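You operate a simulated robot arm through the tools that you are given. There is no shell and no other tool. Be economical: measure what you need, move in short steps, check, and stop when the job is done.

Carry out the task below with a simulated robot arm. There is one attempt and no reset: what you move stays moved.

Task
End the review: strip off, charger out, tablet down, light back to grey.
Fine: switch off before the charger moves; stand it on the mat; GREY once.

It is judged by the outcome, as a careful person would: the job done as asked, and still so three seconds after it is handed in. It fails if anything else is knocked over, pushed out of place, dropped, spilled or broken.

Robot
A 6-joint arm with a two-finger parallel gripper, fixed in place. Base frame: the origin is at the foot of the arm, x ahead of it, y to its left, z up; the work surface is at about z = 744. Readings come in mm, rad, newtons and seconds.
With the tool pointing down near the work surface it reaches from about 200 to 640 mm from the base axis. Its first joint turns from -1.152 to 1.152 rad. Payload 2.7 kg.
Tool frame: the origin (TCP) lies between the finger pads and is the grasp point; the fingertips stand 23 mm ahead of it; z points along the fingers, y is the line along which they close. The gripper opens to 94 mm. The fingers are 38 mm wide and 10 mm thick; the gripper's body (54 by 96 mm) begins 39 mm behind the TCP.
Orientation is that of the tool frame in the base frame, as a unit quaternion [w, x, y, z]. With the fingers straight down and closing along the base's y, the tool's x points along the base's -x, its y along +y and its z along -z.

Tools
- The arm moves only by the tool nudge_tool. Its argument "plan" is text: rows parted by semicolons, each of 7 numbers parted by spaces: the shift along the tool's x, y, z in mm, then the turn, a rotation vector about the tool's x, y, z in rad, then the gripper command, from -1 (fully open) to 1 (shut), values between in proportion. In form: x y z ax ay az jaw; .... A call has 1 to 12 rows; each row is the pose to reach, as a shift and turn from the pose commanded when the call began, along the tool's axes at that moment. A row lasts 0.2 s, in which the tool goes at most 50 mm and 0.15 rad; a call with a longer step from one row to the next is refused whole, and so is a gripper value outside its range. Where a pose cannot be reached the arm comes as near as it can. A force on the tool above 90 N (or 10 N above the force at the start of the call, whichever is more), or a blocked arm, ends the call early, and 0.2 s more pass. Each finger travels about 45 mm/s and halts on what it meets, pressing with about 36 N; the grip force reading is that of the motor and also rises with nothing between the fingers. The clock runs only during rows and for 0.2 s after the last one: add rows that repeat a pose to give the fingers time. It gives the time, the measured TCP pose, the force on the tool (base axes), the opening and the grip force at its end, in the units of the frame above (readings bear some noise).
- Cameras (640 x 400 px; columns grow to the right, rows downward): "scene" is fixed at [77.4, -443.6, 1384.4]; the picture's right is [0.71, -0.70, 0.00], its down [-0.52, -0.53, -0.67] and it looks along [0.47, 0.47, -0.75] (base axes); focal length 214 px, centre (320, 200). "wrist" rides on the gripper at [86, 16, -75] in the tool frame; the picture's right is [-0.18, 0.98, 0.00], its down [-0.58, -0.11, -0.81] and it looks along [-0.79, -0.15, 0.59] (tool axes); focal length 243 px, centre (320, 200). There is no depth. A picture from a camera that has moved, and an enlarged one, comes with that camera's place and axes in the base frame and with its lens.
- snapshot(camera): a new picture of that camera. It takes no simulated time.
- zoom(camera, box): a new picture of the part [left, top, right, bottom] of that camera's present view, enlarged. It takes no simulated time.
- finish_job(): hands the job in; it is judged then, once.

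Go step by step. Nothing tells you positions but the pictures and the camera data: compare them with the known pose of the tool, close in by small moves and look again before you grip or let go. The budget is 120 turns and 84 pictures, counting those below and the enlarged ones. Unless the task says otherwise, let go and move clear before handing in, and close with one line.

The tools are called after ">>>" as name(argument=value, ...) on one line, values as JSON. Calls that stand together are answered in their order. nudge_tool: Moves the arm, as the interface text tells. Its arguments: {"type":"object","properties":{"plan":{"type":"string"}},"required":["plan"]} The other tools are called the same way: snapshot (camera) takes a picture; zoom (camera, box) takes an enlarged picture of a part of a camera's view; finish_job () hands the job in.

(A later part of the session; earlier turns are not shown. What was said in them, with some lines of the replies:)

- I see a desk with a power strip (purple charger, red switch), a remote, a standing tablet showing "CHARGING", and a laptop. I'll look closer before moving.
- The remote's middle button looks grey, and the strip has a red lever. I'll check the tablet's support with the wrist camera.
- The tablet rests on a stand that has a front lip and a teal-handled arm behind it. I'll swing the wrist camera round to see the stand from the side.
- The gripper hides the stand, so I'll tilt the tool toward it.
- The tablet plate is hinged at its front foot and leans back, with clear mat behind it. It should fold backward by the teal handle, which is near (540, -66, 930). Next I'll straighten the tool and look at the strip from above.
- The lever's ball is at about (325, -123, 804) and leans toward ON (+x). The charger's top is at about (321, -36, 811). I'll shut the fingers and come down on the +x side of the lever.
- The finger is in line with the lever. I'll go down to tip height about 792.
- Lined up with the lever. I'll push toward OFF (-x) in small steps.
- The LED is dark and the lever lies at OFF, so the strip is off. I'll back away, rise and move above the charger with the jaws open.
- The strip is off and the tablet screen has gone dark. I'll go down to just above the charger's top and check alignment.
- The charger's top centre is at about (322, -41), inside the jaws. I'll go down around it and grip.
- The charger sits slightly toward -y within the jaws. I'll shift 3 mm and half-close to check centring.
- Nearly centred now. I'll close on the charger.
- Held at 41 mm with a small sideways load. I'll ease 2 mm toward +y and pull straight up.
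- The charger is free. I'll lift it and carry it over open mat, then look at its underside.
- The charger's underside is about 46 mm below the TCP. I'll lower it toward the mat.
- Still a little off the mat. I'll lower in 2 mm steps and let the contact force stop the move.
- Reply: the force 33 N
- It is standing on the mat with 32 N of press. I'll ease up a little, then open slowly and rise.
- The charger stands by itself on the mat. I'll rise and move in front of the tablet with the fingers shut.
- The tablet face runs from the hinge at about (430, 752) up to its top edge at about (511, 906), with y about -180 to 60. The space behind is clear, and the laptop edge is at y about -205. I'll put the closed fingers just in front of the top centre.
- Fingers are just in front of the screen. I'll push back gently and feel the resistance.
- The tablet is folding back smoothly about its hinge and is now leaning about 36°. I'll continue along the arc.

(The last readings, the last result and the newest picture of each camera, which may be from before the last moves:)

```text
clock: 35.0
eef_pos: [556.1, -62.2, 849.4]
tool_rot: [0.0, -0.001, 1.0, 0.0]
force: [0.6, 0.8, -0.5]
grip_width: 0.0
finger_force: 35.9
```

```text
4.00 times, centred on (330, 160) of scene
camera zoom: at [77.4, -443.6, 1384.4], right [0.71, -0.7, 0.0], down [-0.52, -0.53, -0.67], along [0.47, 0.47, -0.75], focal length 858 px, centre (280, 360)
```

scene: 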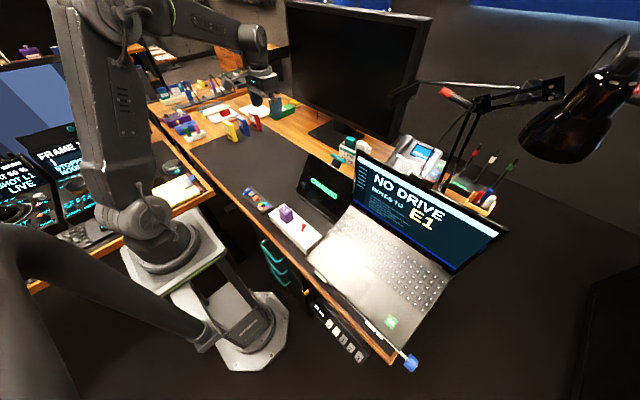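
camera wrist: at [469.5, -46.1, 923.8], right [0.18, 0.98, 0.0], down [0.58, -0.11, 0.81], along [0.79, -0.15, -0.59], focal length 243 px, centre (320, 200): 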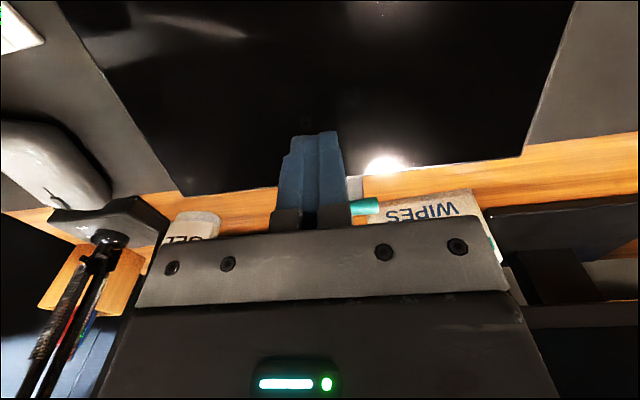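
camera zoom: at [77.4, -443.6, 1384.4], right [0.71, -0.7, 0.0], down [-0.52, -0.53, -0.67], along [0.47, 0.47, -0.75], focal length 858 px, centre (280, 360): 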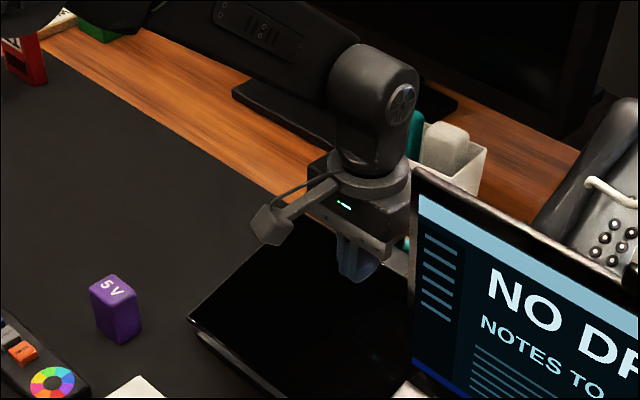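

About 65–70° now. I'll press on down carefully.

>>> nudge_tool(plan="-4 0 10 0 0 0 1;-7 0 20 0 0 0 1;-9 0 30 0 0 0 1;-10 0 38 0 0 0 1;-10 0 44 0 0 0 1;-10 0 44 0 0 0 1")

>>> snapshot(camera="wrist")

>>> zoom(camera="scene", box=[280, 110, 380, 210])

```text
clock: 36.2
eef_pos: [570.4, -63.8, 823.9]
tool_rot: [0.009, -0.001, 1.0, -0.001]
force: [-7.7, 0.8, 21.9]
grip_width: 0.0
finger_force: 36.8
stopped in row 5: the force on the tool passed its limit (the readings are from after the stop); the commanded pose is now the measured one
```

```text
37 pictures are left
camera wrist: at [483.5, -46.6, 896.3], right [0.18, 0.98, 0.0], down [0.57, -0.11, 0.82], along [0.8, -0.15, -0.58], focal length 243 px, centre (320, 200)
```

wrist: 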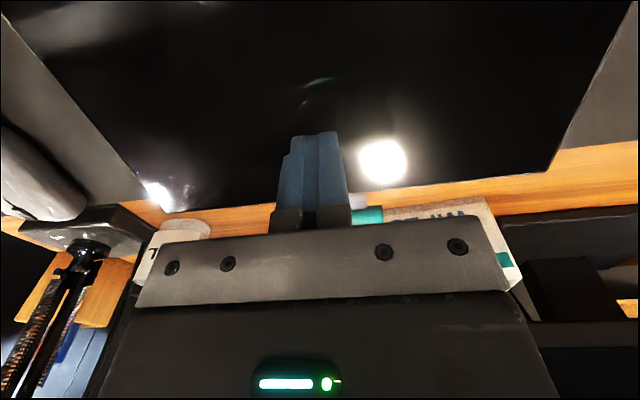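

```text
4.00 times, centred on (330, 160) of scene
camera zoom: at [76.9, -443.5, 1384.5], right [0.71, -0.7, 0.0], down [-0.52, -0.53, -0.67], along [0.47, 0.47, -0.75], focal length 858 px, centre (280, 360)
```

zoom: 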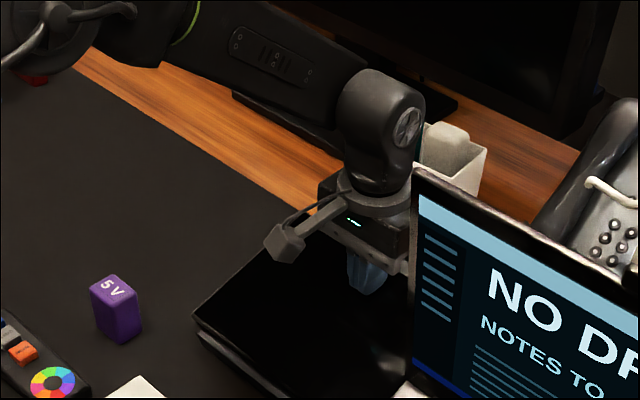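

I met firm resistance, so it may have reached its stop. I'll lift off and look before doing more.

>>> nudge_tool(plan="0 0 -20 0 0 0 1;10 0 -50 0 0 0 1;40 0 -80 0 0 0 1;80 0 -110 0 0 0 1;120 0 -130 0 0 0 1;120 0 -130 0 0 0 1")

>>> snapshot(camera="wrist")

>>> zoom(camera="scene", box=[270, 110, 390, 230])

```text
clock: 37.6
eef_pos: [447.5, -62.6, 947.0]
tool_rot: [0.006, -0.002, 1.0, -0.001]
force: [0.4, 0.1, -1.1]
grip_width: 0.0
finger_force: 36.1
```

```text
35 pictures are left
camera wrist: at [360.7, -47.0, 1021.7], right [0.18, 0.98, 0.0], down [0.57, -0.11, 0.81], along [0.8, -0.15, -0.58], focal length 243 px, centre (320, 200)
```

wrist: 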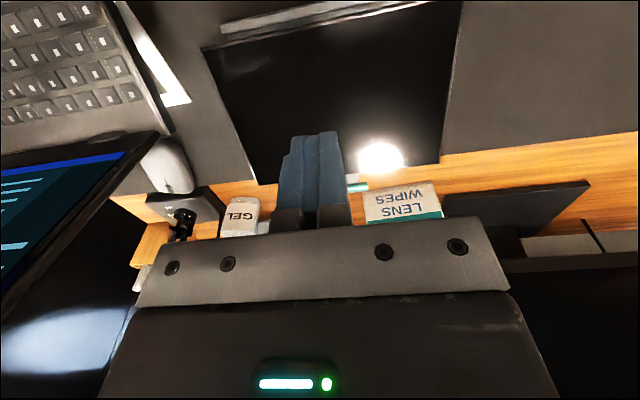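

```text
3.33 times, centred on (330, 170) of scene
camera zoom: at [77.4, -443.6, 1384.4], right [0.71, -0.7, 0.0], down [-0.52, -0.53, -0.67], along [0.47, 0.47, -0.75], focal length 715 px, centre (287, 300)
```

zoom: 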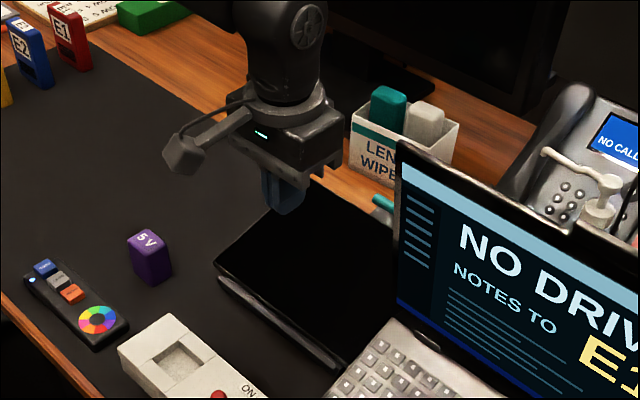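

It seems held at about 73°, not flat. I'll look from the side to see what supports it.

>>> nudge_tool(plan="-2 28 -5 0 0 0.143 1;-4 56 -5 0 0 0.286 1;-6 84 -5 0 0 0.429 1;-8 112 -5 0 0 0.571 1;-10 140 -5 0 0 0.714 1;-12 168 -5 0 0 0.857 1;-14 196 -5 0 0 1 1;-16 224 -5 0 0 1.142 1;-18 252 -5 0 0 1.285 1;-20 280 -5 0 0 1.428 1;-22 308 -5 0 0 1.57 1;-22 308 -5 0 0 1.57 1")

>>> nudge_tool(plan="0 0 10 0 -0.14 0 1;0 0 20 0 -0.28 0 1;0 0 30 0 -0.42 0 1;0 0 40 0 -0.56 0 1;0 0 50 0 -0.7 0 1;0 0 50 0 -0.8 0 1;0 0 50 0 -0.8 0 1")

>>> snapshot(camera="wrist")

```text
clock: 40.2
eef_pos: [468.9, 243.9, 952.8]
tool_rot: [0.004, 0.706, 0.708, 0.003]
force: [0.3, -0.5, -0.3]
grip_width: 0.2
finger_force: 36.6
```

```text
clock: 41.8
eef_pos: [469.3, 245.3, 902.3]
tool_rot: [0.281, 0.651, 0.651, -0.272]
force: [-0.3, -0.7, 0.5]
grip_width: 0.0
finger_force: 36.1
```

```text
33 pictures are left
camera wrist: at [486.5, 359.2, 892.3], right [0.98, -0.12, 0.14], down [-0.12, 0.18, 0.98], along [-0.15, -0.98, 0.16], focal length 243 px, centre (320, 200)
```

wrist: 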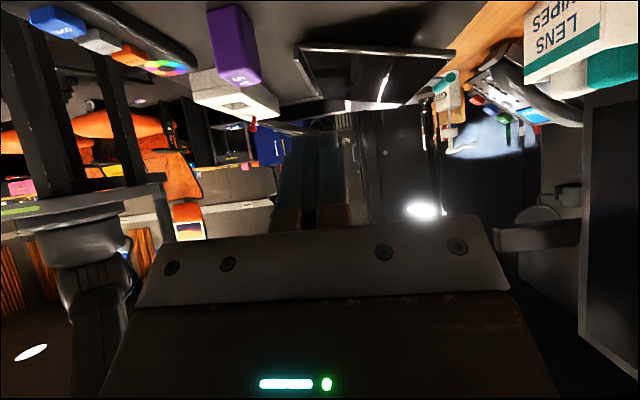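

>>> zoom(camera="wrist", box=[270, 20, 480, 150])

```text
3.05 times, centred on (375, 85) of wrist
camera zoom: at [486.5, 359.2, 892.3], right [0.98, -0.12, 0.14], down [-0.12, 0.18, 0.98], along [-0.15, -0.98, 0.16], focal length 739 px, centre (152, 550)
```

zoom: 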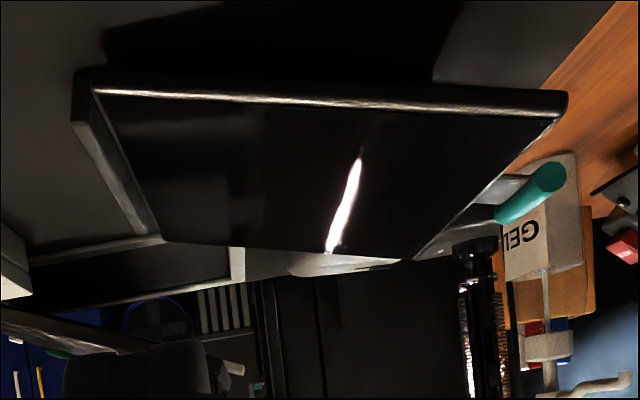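

The tablet now rests at roughly 12° above horizontal. I'll lower the camera to see what is underneath it.

>>> nudge_tool(plan="20 0 20 0 0 0 1;40 0 40 0 0 0 1;60 0 58 0 0 0 1;60 0 58 0 0 0 1")

>>> snapshot(camera="wrist")

```text
clock: 42.8
eef_pos: [470.7, 244.6, 820.7]
tool_rot: [0.28, 0.652, 0.65, -0.272]
force: [0.1, -0.4, 0.8]
grip_width: 0.0
finger_force: 36.0
```

```text
31 pictures are left
camera wrist: at [487.7, 359.5, 809.6], right [0.98, -0.13, 0.14], down [-0.12, 0.17, 0.98], along [-0.15, -0.98, 0.16], focal length 243 px, centre (320, 200)
```

wrist: 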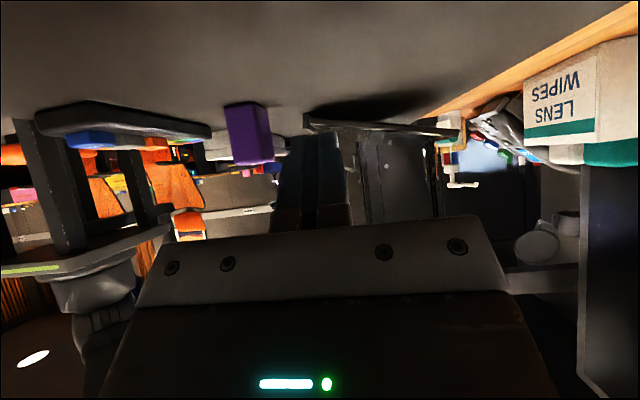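

>>> zoom(camera="wrist", box=[285, 80, 475, 160])

```text
3.37 times, centred on (380, 120) of wrist
camera zoom: at [487.7, 359.5, 809.6], right [0.98, -0.13, 0.14], down [-0.12, 0.17, 0.98], along [-0.15, -0.98, 0.16], focal length 817 px, centre (118, 470)
```

zoom: 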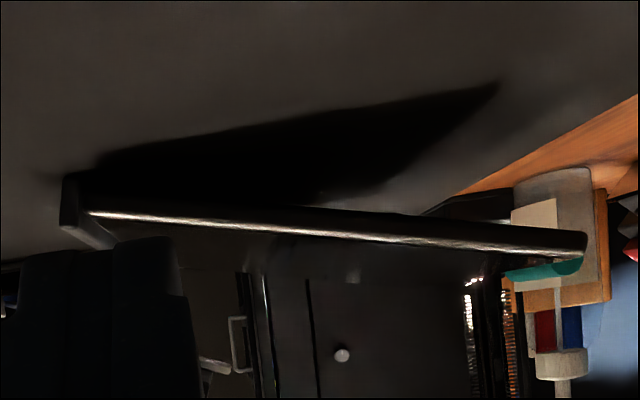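

The plate has come to a hard stop at about 10–12° above flat, and nothing gave when I pressed harder, so it is down on its stand. Next is the remote: I'll straighten the tool and go above it.

>>> nudge_tool(plan="-35 0 -35 0 0 0 1;-70 0 -70 0 0 0 1;-70 0 -70 0 0.14 0 1;-70 0 -70 0 0.28 0 1;-70 0 -70 0 0.42 0 1;-70 0 -70 0 0.56 0 1;-70 0 -70 0 0.7 0 1;-70 0 -70 0 0.8 0 1;-70 0 -70 0 0.8 0 1")

>>> nudge_tool(plan="-4 -15 0 0 0 -0.143 1;-8 -30 0 0 0 -0.286 1;-12 -45 0 0 0 -0.429 1;-16 -60 0 0 0 -0.571 1;-20 -75 0 0 0 -0.714 0.5;-24 -90 0 0 0 -0.857 0;-28 -105 0 0 0 -1 -0.5;-32 -120 0 0 0 -1.142 -1;-36 -135 0 0 0 -1.285 -1;-40 -150 0 0 0 -1.428 -1;-40 -160 0 0 0 -1.57 -1;-40 -160 0 0 0 -1.57 -1")

>>> snapshot(camera="wrist")

>>> zoom(camera="scene", box=[230, 110, 390, 230])

```text
clock: 44.8
eef_pos: [469.5, 249.3, 919.5]
tool_rot: [0.004, 0.706, 0.709, 0.005]
force: [0.8, -0.5, 0.6]
grip_width: 0.0
finger_force: 35.4
```

```text
clock: 47.4
eef_pos: [309.0, 206.4, 916.0]
tool_rot: [0.006, -0.002, 1.0, -0.001]
force: [-0.9, -0.4, 0.7]
grip_width: 93.8
finger_force: 0.1
```

```text
29 pictures are left
camera wrist: at [222.5, 222.4, 990.2], right [0.18, 0.98, 0.0], down [0.57, -0.11, 0.81], along [0.8, -0.15, -0.58], focal length 243 px, centre (320, 200)
```

wrist: 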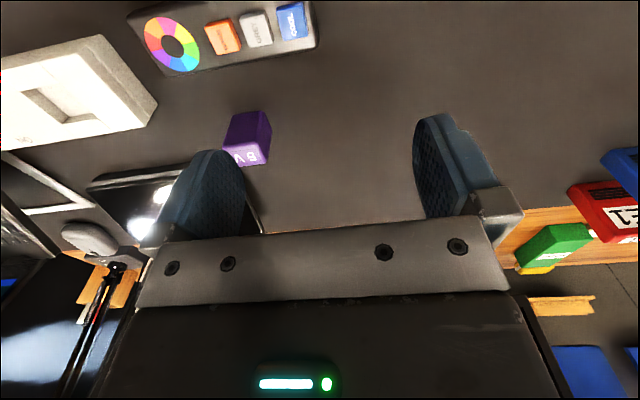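

```text
3.33 times, centred on (310, 170) of scene
camera zoom: at [77.4, -443.6, 1384.4], right [0.71, -0.7, 0.0], down [-0.52, -0.53, -0.67], along [0.47, 0.47, -0.75], focal length 715 px, centre (353, 300)
```

zoom: 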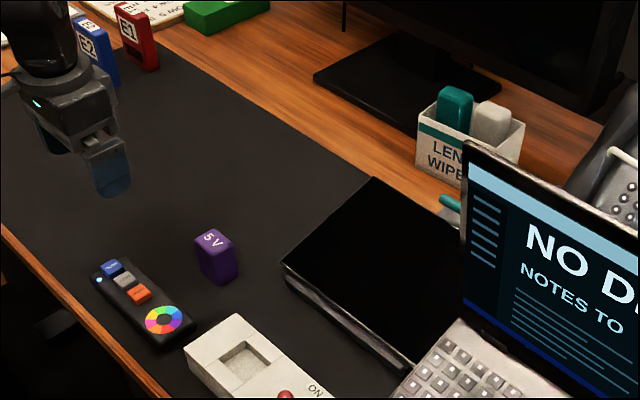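

GREY is at about (294, 157, 765). I'll use only the -y finger, centred 52 mm from the TCP, so the neighbouring buttons stay clear. First I'll hover above it.

>>> nudge_tool(plan="7 1 30 0 0 0 -1;13 2 60 0 0 0 -1;13 2 85 0 0 0 -1;13 2 105 0 0 0 -1;13 2 105 0 0 0 -1")

>>> snapshot(camera="wrist")

>>> zoom(camera="scene", box=[225, 155, 285, 215])

```text
clock: 48.6
eef_pos: [299.1, 207.2, 811.3]
tool_rot: [0.006, -0.002, 1.0, -0.001]
force: [-0.4, -0.7, 0.2]
grip_width: 94.0
finger_force: 0.1
```

```text
27 pictures are left
camera wrist: at [211.6, 224.1, 884.8], right [0.18, 0.98, 0.0], down [0.57, -0.11, 0.81], along [0.8, -0.15, -0.58], focal length 243 px, centre (320, 200)
```

wrist: 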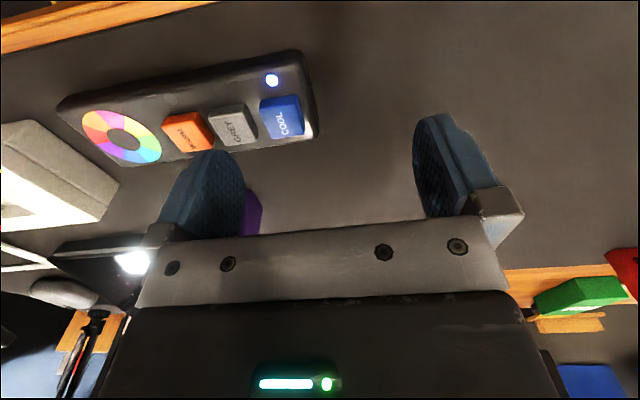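

```text
6.67 times, centred on (255, 185) of scene
camera zoom: at [77.4, -443.6, 1384.4], right [0.71, -0.7, 0.0], down [-0.52, -0.53, -0.67], along [0.47, 0.47, -0.75], focal length 1430 px, centre (753, 300)
```

zoom: 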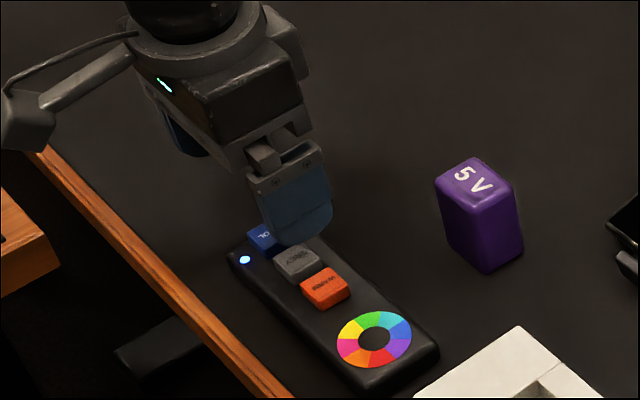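

GREY is at (292, 157), the button pitch is about 30 mm, and the finger centre is at y about 155. I'll adjust slightly and descend slowly in one monotonic press.

>>> nudge_tool(plan="6 2 5 0 0 0 -1;6 2 10 0 0 0 -1;6 2 14 0 0 0 -1;6 2 14 0 0 0 -1")

>>> zoom(camera="scene", box=[230, 160, 280, 210])

>>> snapshot(camera="wrist")

```text
clock: 49.6
eef_pos: [291.5, 209.9, 797.0]
tool_rot: [0.006, -0.001, 1.0, -0.001]
force: [-1.0, -0.5, -0.4]
grip_width: 94.0
finger_force: 0.0
```

```text
8.00 times, centred on (255, 185) of scene
camera zoom: at [77.4, -443.6, 1384.4], right [0.71, -0.7, 0.0], down [-0.52, -0.53, -0.67], along [0.47, 0.47, -0.75], focal length 1716 px, centre (840, 320)
```

zoom: 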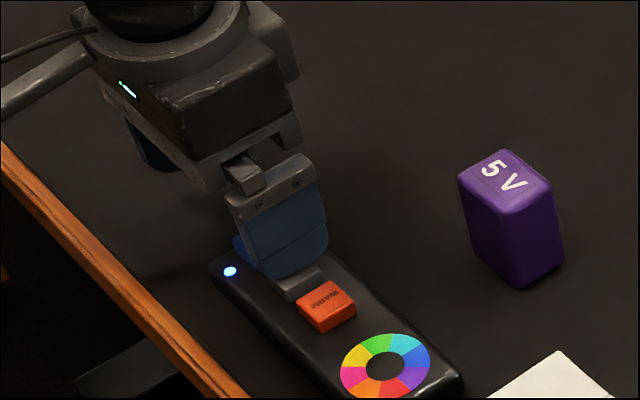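

```text
24 pictures are left
camera wrist: at [205.4, 226.6, 870.8], right [0.18, 0.98, 0.0], down [0.57, -0.11, 0.81], along [0.8, -0.15, -0.58], focal length 243 px, centre (320, 200)
```

wrist: 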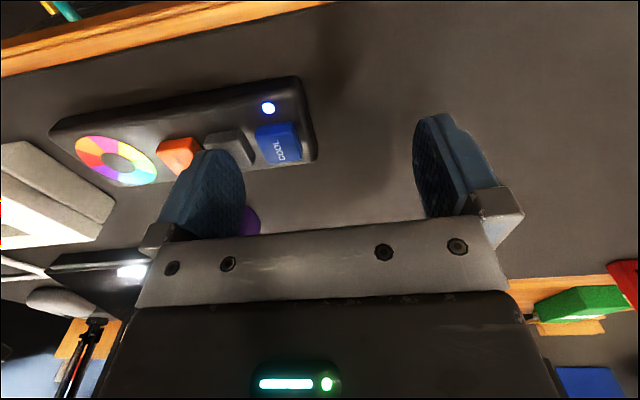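

The finger is over GREY and clear of COOL and WARM. Pressing down now.

>>> nudge_tool(plan="0 0 3 0 0 0 -1;0 0 5 0 0 0 -1;0 0 7 0 0 0 -1;0 0 8 0 0 0 -1;0 0 8 0 0 0 -1")

>>> zoom(camera="scene", box=[230, 160, 280, 210])

```text
clock: 50.8
eef_pos: [292.3, 210.5, 788.2]
tool_rot: [0.005, -0.001, 1.0, -0.001]
force: [0.4, -0.5, 7.9]
grip_width: 94.0
finger_force: 0.1
```

```text
8.00 times, centred on (255, 185) of scene
camera zoom: at [77.3, -443.6, 1384.4], right [0.71, -0.7, 0.0], down [-0.52, -0.53, -0.67], along [0.47, 0.47, -0.75], focal length 1716 px, centre (840, 320)
```

zoom: 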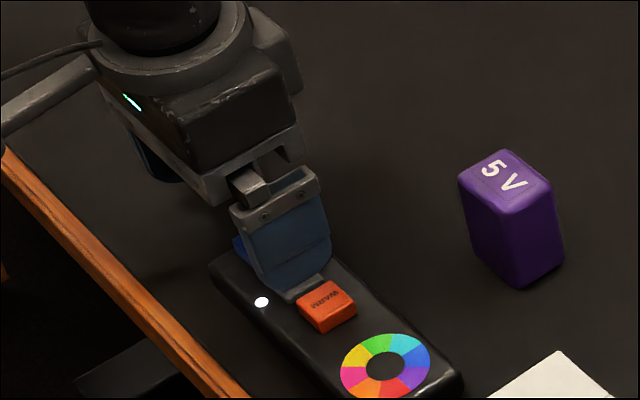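

The indicator has turned white and moved beside GREY, so the press registered with about 8 N. I'll rise straight up and clear.

>>> nudge_tool(plan="0 0 -20 0 0 0 -1;0 0 -60 0 0 0 -1;0 0 -100 0 0 0 -1;0 0 -140 0 0 0 -1;0 40 -160 0 0 0 -1;0 40 -160 0 0 0 -1")

>>> snapshot(camera="scene")

>>> zoom(camera="scene", box=[230, 130, 390, 260])

```text
clock: 52.2
eef_pos: [289.2, 250.6, 949.2]
tool_rot: [0.005, -0.001, 1.0, -0.001]
force: [0.2, 0.0, -0.2]
grip_width: 94.0
finger_force: 0.0
```

```text
22 pictures are left
```

scene: 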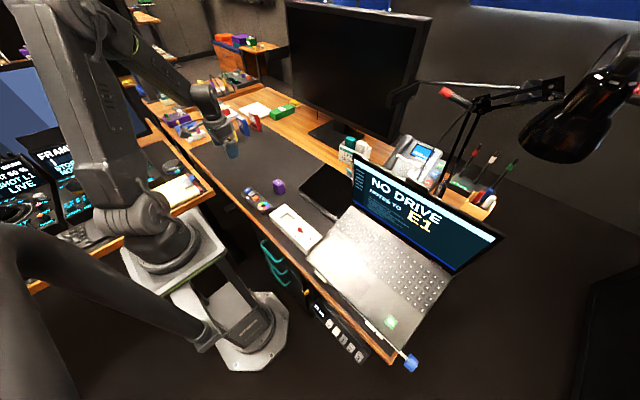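

```text
3.08 times, centred on (310, 195) of scene
camera zoom: at [77.4, -443.6, 1384.4], right [0.71, -0.7, 0.0], down [-0.52, -0.53, -0.67], along [0.47, 0.47, -0.75], focal length 660 px, centre (351, 215)
```

zoom: 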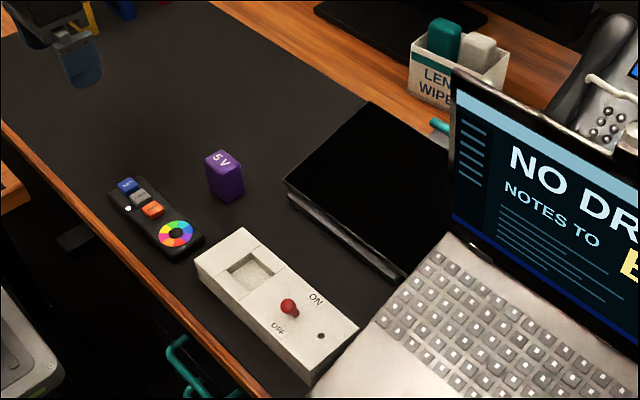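

Everything looks right. The one doubt is whether the tablet's 11° is really its end stop, so I'll do a gentle check press on it.

>>> nudge_tool(plan="-30 -34 0 0 0 0 1;-60 -68 0 0 0 0 1;-90 -102 0 0 0 0 1;-120 -136 0 0 0 0 1;-150 -170 0 0 0 0 1;-180 -204 0 0 0 0 1;-210 -238 0 0 0 0 1;-240 -272 0 0 0 0 1;-270 -306 0 0 0 0 1;-283 -312 0 0 0 0 1;-283 -312 30 0 0 0 1;-283 -312 60 0 0 0 1")

>>> nudge_tool(plan="0 0 30 0 0 0 1;0 0 50 0 0 0 1;0 0 56 0 0 0 1;0 0 60 0 0 0 1;0 0 60 0 0 0 1")

>>> snapshot(camera="wrist")

```text
clock: 54.8
eef_pos: [575.5, -60.7, 892.1]
tool_rot: [0.006, 0.0, 1.0, -0.001]
force: [-0.6, 0.2, 0.1]
grip_width: 0.0
finger_force: 35.9
```

```text
clock: 56.0
eef_pos: [575.5, -62.2, 832.4]
tool_rot: [0.006, 0.0, 1.0, -0.001]
force: [-0.7, -0.3, 0.2]
grip_width: 0.1
finger_force: 36.5
```

```text
20 pictures are left
camera wrist: at [488.9, -45.2, 907.0], right [0.18, 0.98, 0.0], down [0.57, -0.11, 0.81], along [0.8, -0.15, -0.58], focal length 243 px, centre (320, 200)
```

wrist: 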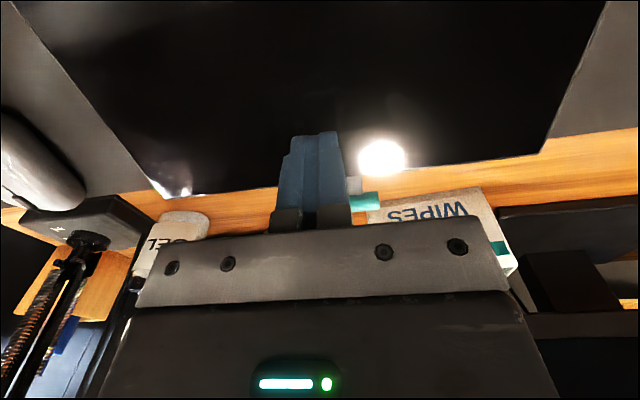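

>>> nudge_tool(plan="0 0 3 0 0 0 1;0 0 6 0 0 0 1;0 0 8 0 0 0 1;0 0 10 0 0 0 1;0 0 12 0 0 0 1;0 0 12 0 0 0 1")

```text
clock: 57.4
eef_pos: [575.6, -61.4, 823.1]
tool_rot: [0.006, -0.001, 1.0, -0.001]
force: [-19.1, -0.3, 32.4]
grip_width: 0.2
finger_force: 35.7
```

>>> nudge_tool(plan="0 0 2 0 0 0 1;0 0 4 0 0 0 1;0 0 4 0 0 0 1;0 0 4 0 0 0 1")

```text
clock: 58.4
eef_pos: [576.8, -61.5, 823.8]
tool_rot: [0.009, 0.0, 1.0, -0.001]
force: [-30.9, -0.4, 53.1]
grip_width: 0.1
finger_force: 36.0
```

The force rose to 53 N with no movement, so this is the stand's hard stop and the tablet is fully down. I'll lift off, clear the area and take a last look.

>>> nudge_tool(plan="0 0 -10 0 0 0 1;0 0 -40 0 0 0 1;0 0 -80 0 0 0 1;30 30 -110 0 0 0 1;60 60 -130 0 0 0 1;90 90 -130 0 0 0 1;120 120 -130 0 0 0 1;140 155 -130 0 0 0 1;150 190 -130 0 0 0 1;150 230 -130 0 0 0 1;150 230 -130 0 0 0 1")

>>> zoom(camera="scene", box=[230, 120, 390, 260])

```text
refused: row 4 steps farther than a row can; nothing moved
```

```text
2.86 times, centred on (310, 190) of scene
camera zoom: at [75.7, -443.5, 1384.6], right [0.71, -0.7, 0.0], down [-0.52, -0.53, -0.67], along [0.47, 0.47, -0.75], focal length 613 px, centre (349, 229)
```

zoom: 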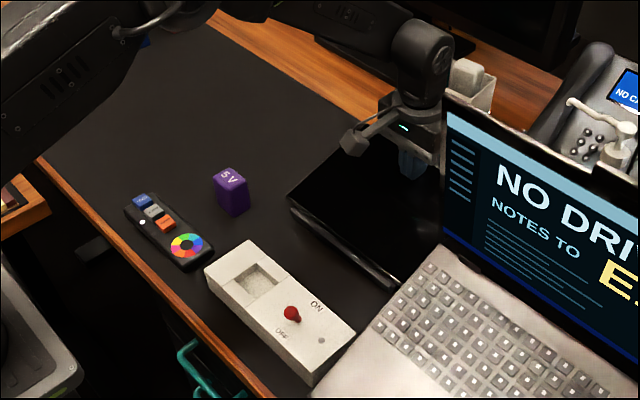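

That retreat was refused because one step was too long, so nothing moved. I'll send it again with shorter steps.

>>> nudge_tool(plan="0 0 -10 0 0 0 1;0 0 -40 0 0 0 1;0 0 -80 0 0 0 1;0 0 -120 0 0 0 1;30 30 -130 0 0 0 1;60 60 -130 0 0 0 1;90 90 -130 0 0 0 1;120 120 -130 0 0 0 1;140 155 -130 0 0 0 1;150 190 -130 0 0 0 1;150 230 -130 0 0 0 1;150 230 -130 0 0 0 1")

>>> zoom(camera="scene", box=[230, 120, 390, 260])

```text
clock: 61.0
eef_pos: [424.4, 168.4, 944.8]
tool_rot: [0.006, -0.001, 1.0, -0.002]
force: [-0.5, 0.0, 0.4]
grip_width: 0.0
finger_force: 36.2
```

```text
2.86 times, centred on (310, 190) of scene
camera zoom: at [77.4, -443.5, 1384.4], right [0.71, -0.7, 0.0], down [-0.52, -0.53, -0.67], along [0.47, 0.47, -0.75], focal length 613 px, centre (349, 229)
```

zoom: 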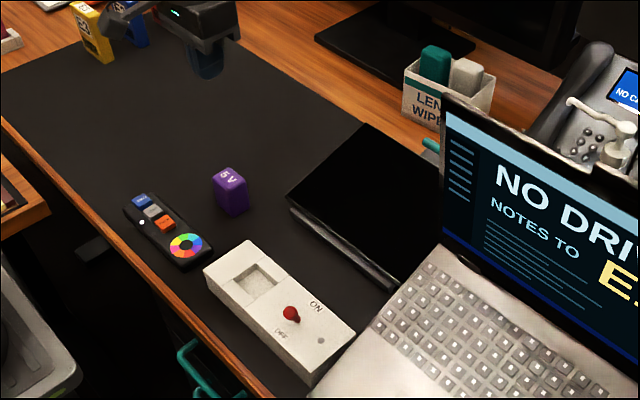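

The strip is off, the charger stands on the mat, the tablet is down, the remote's light is at GREY and the arm is clear. I'm handing it in.

>>> finish_job()

```text
The job is handed in.
```

The review is ended: I switched the strip off first, then stood the charger on the mat, folded the tablet back to its stand's stop (about 11° short of flat) and pressed GREY once.
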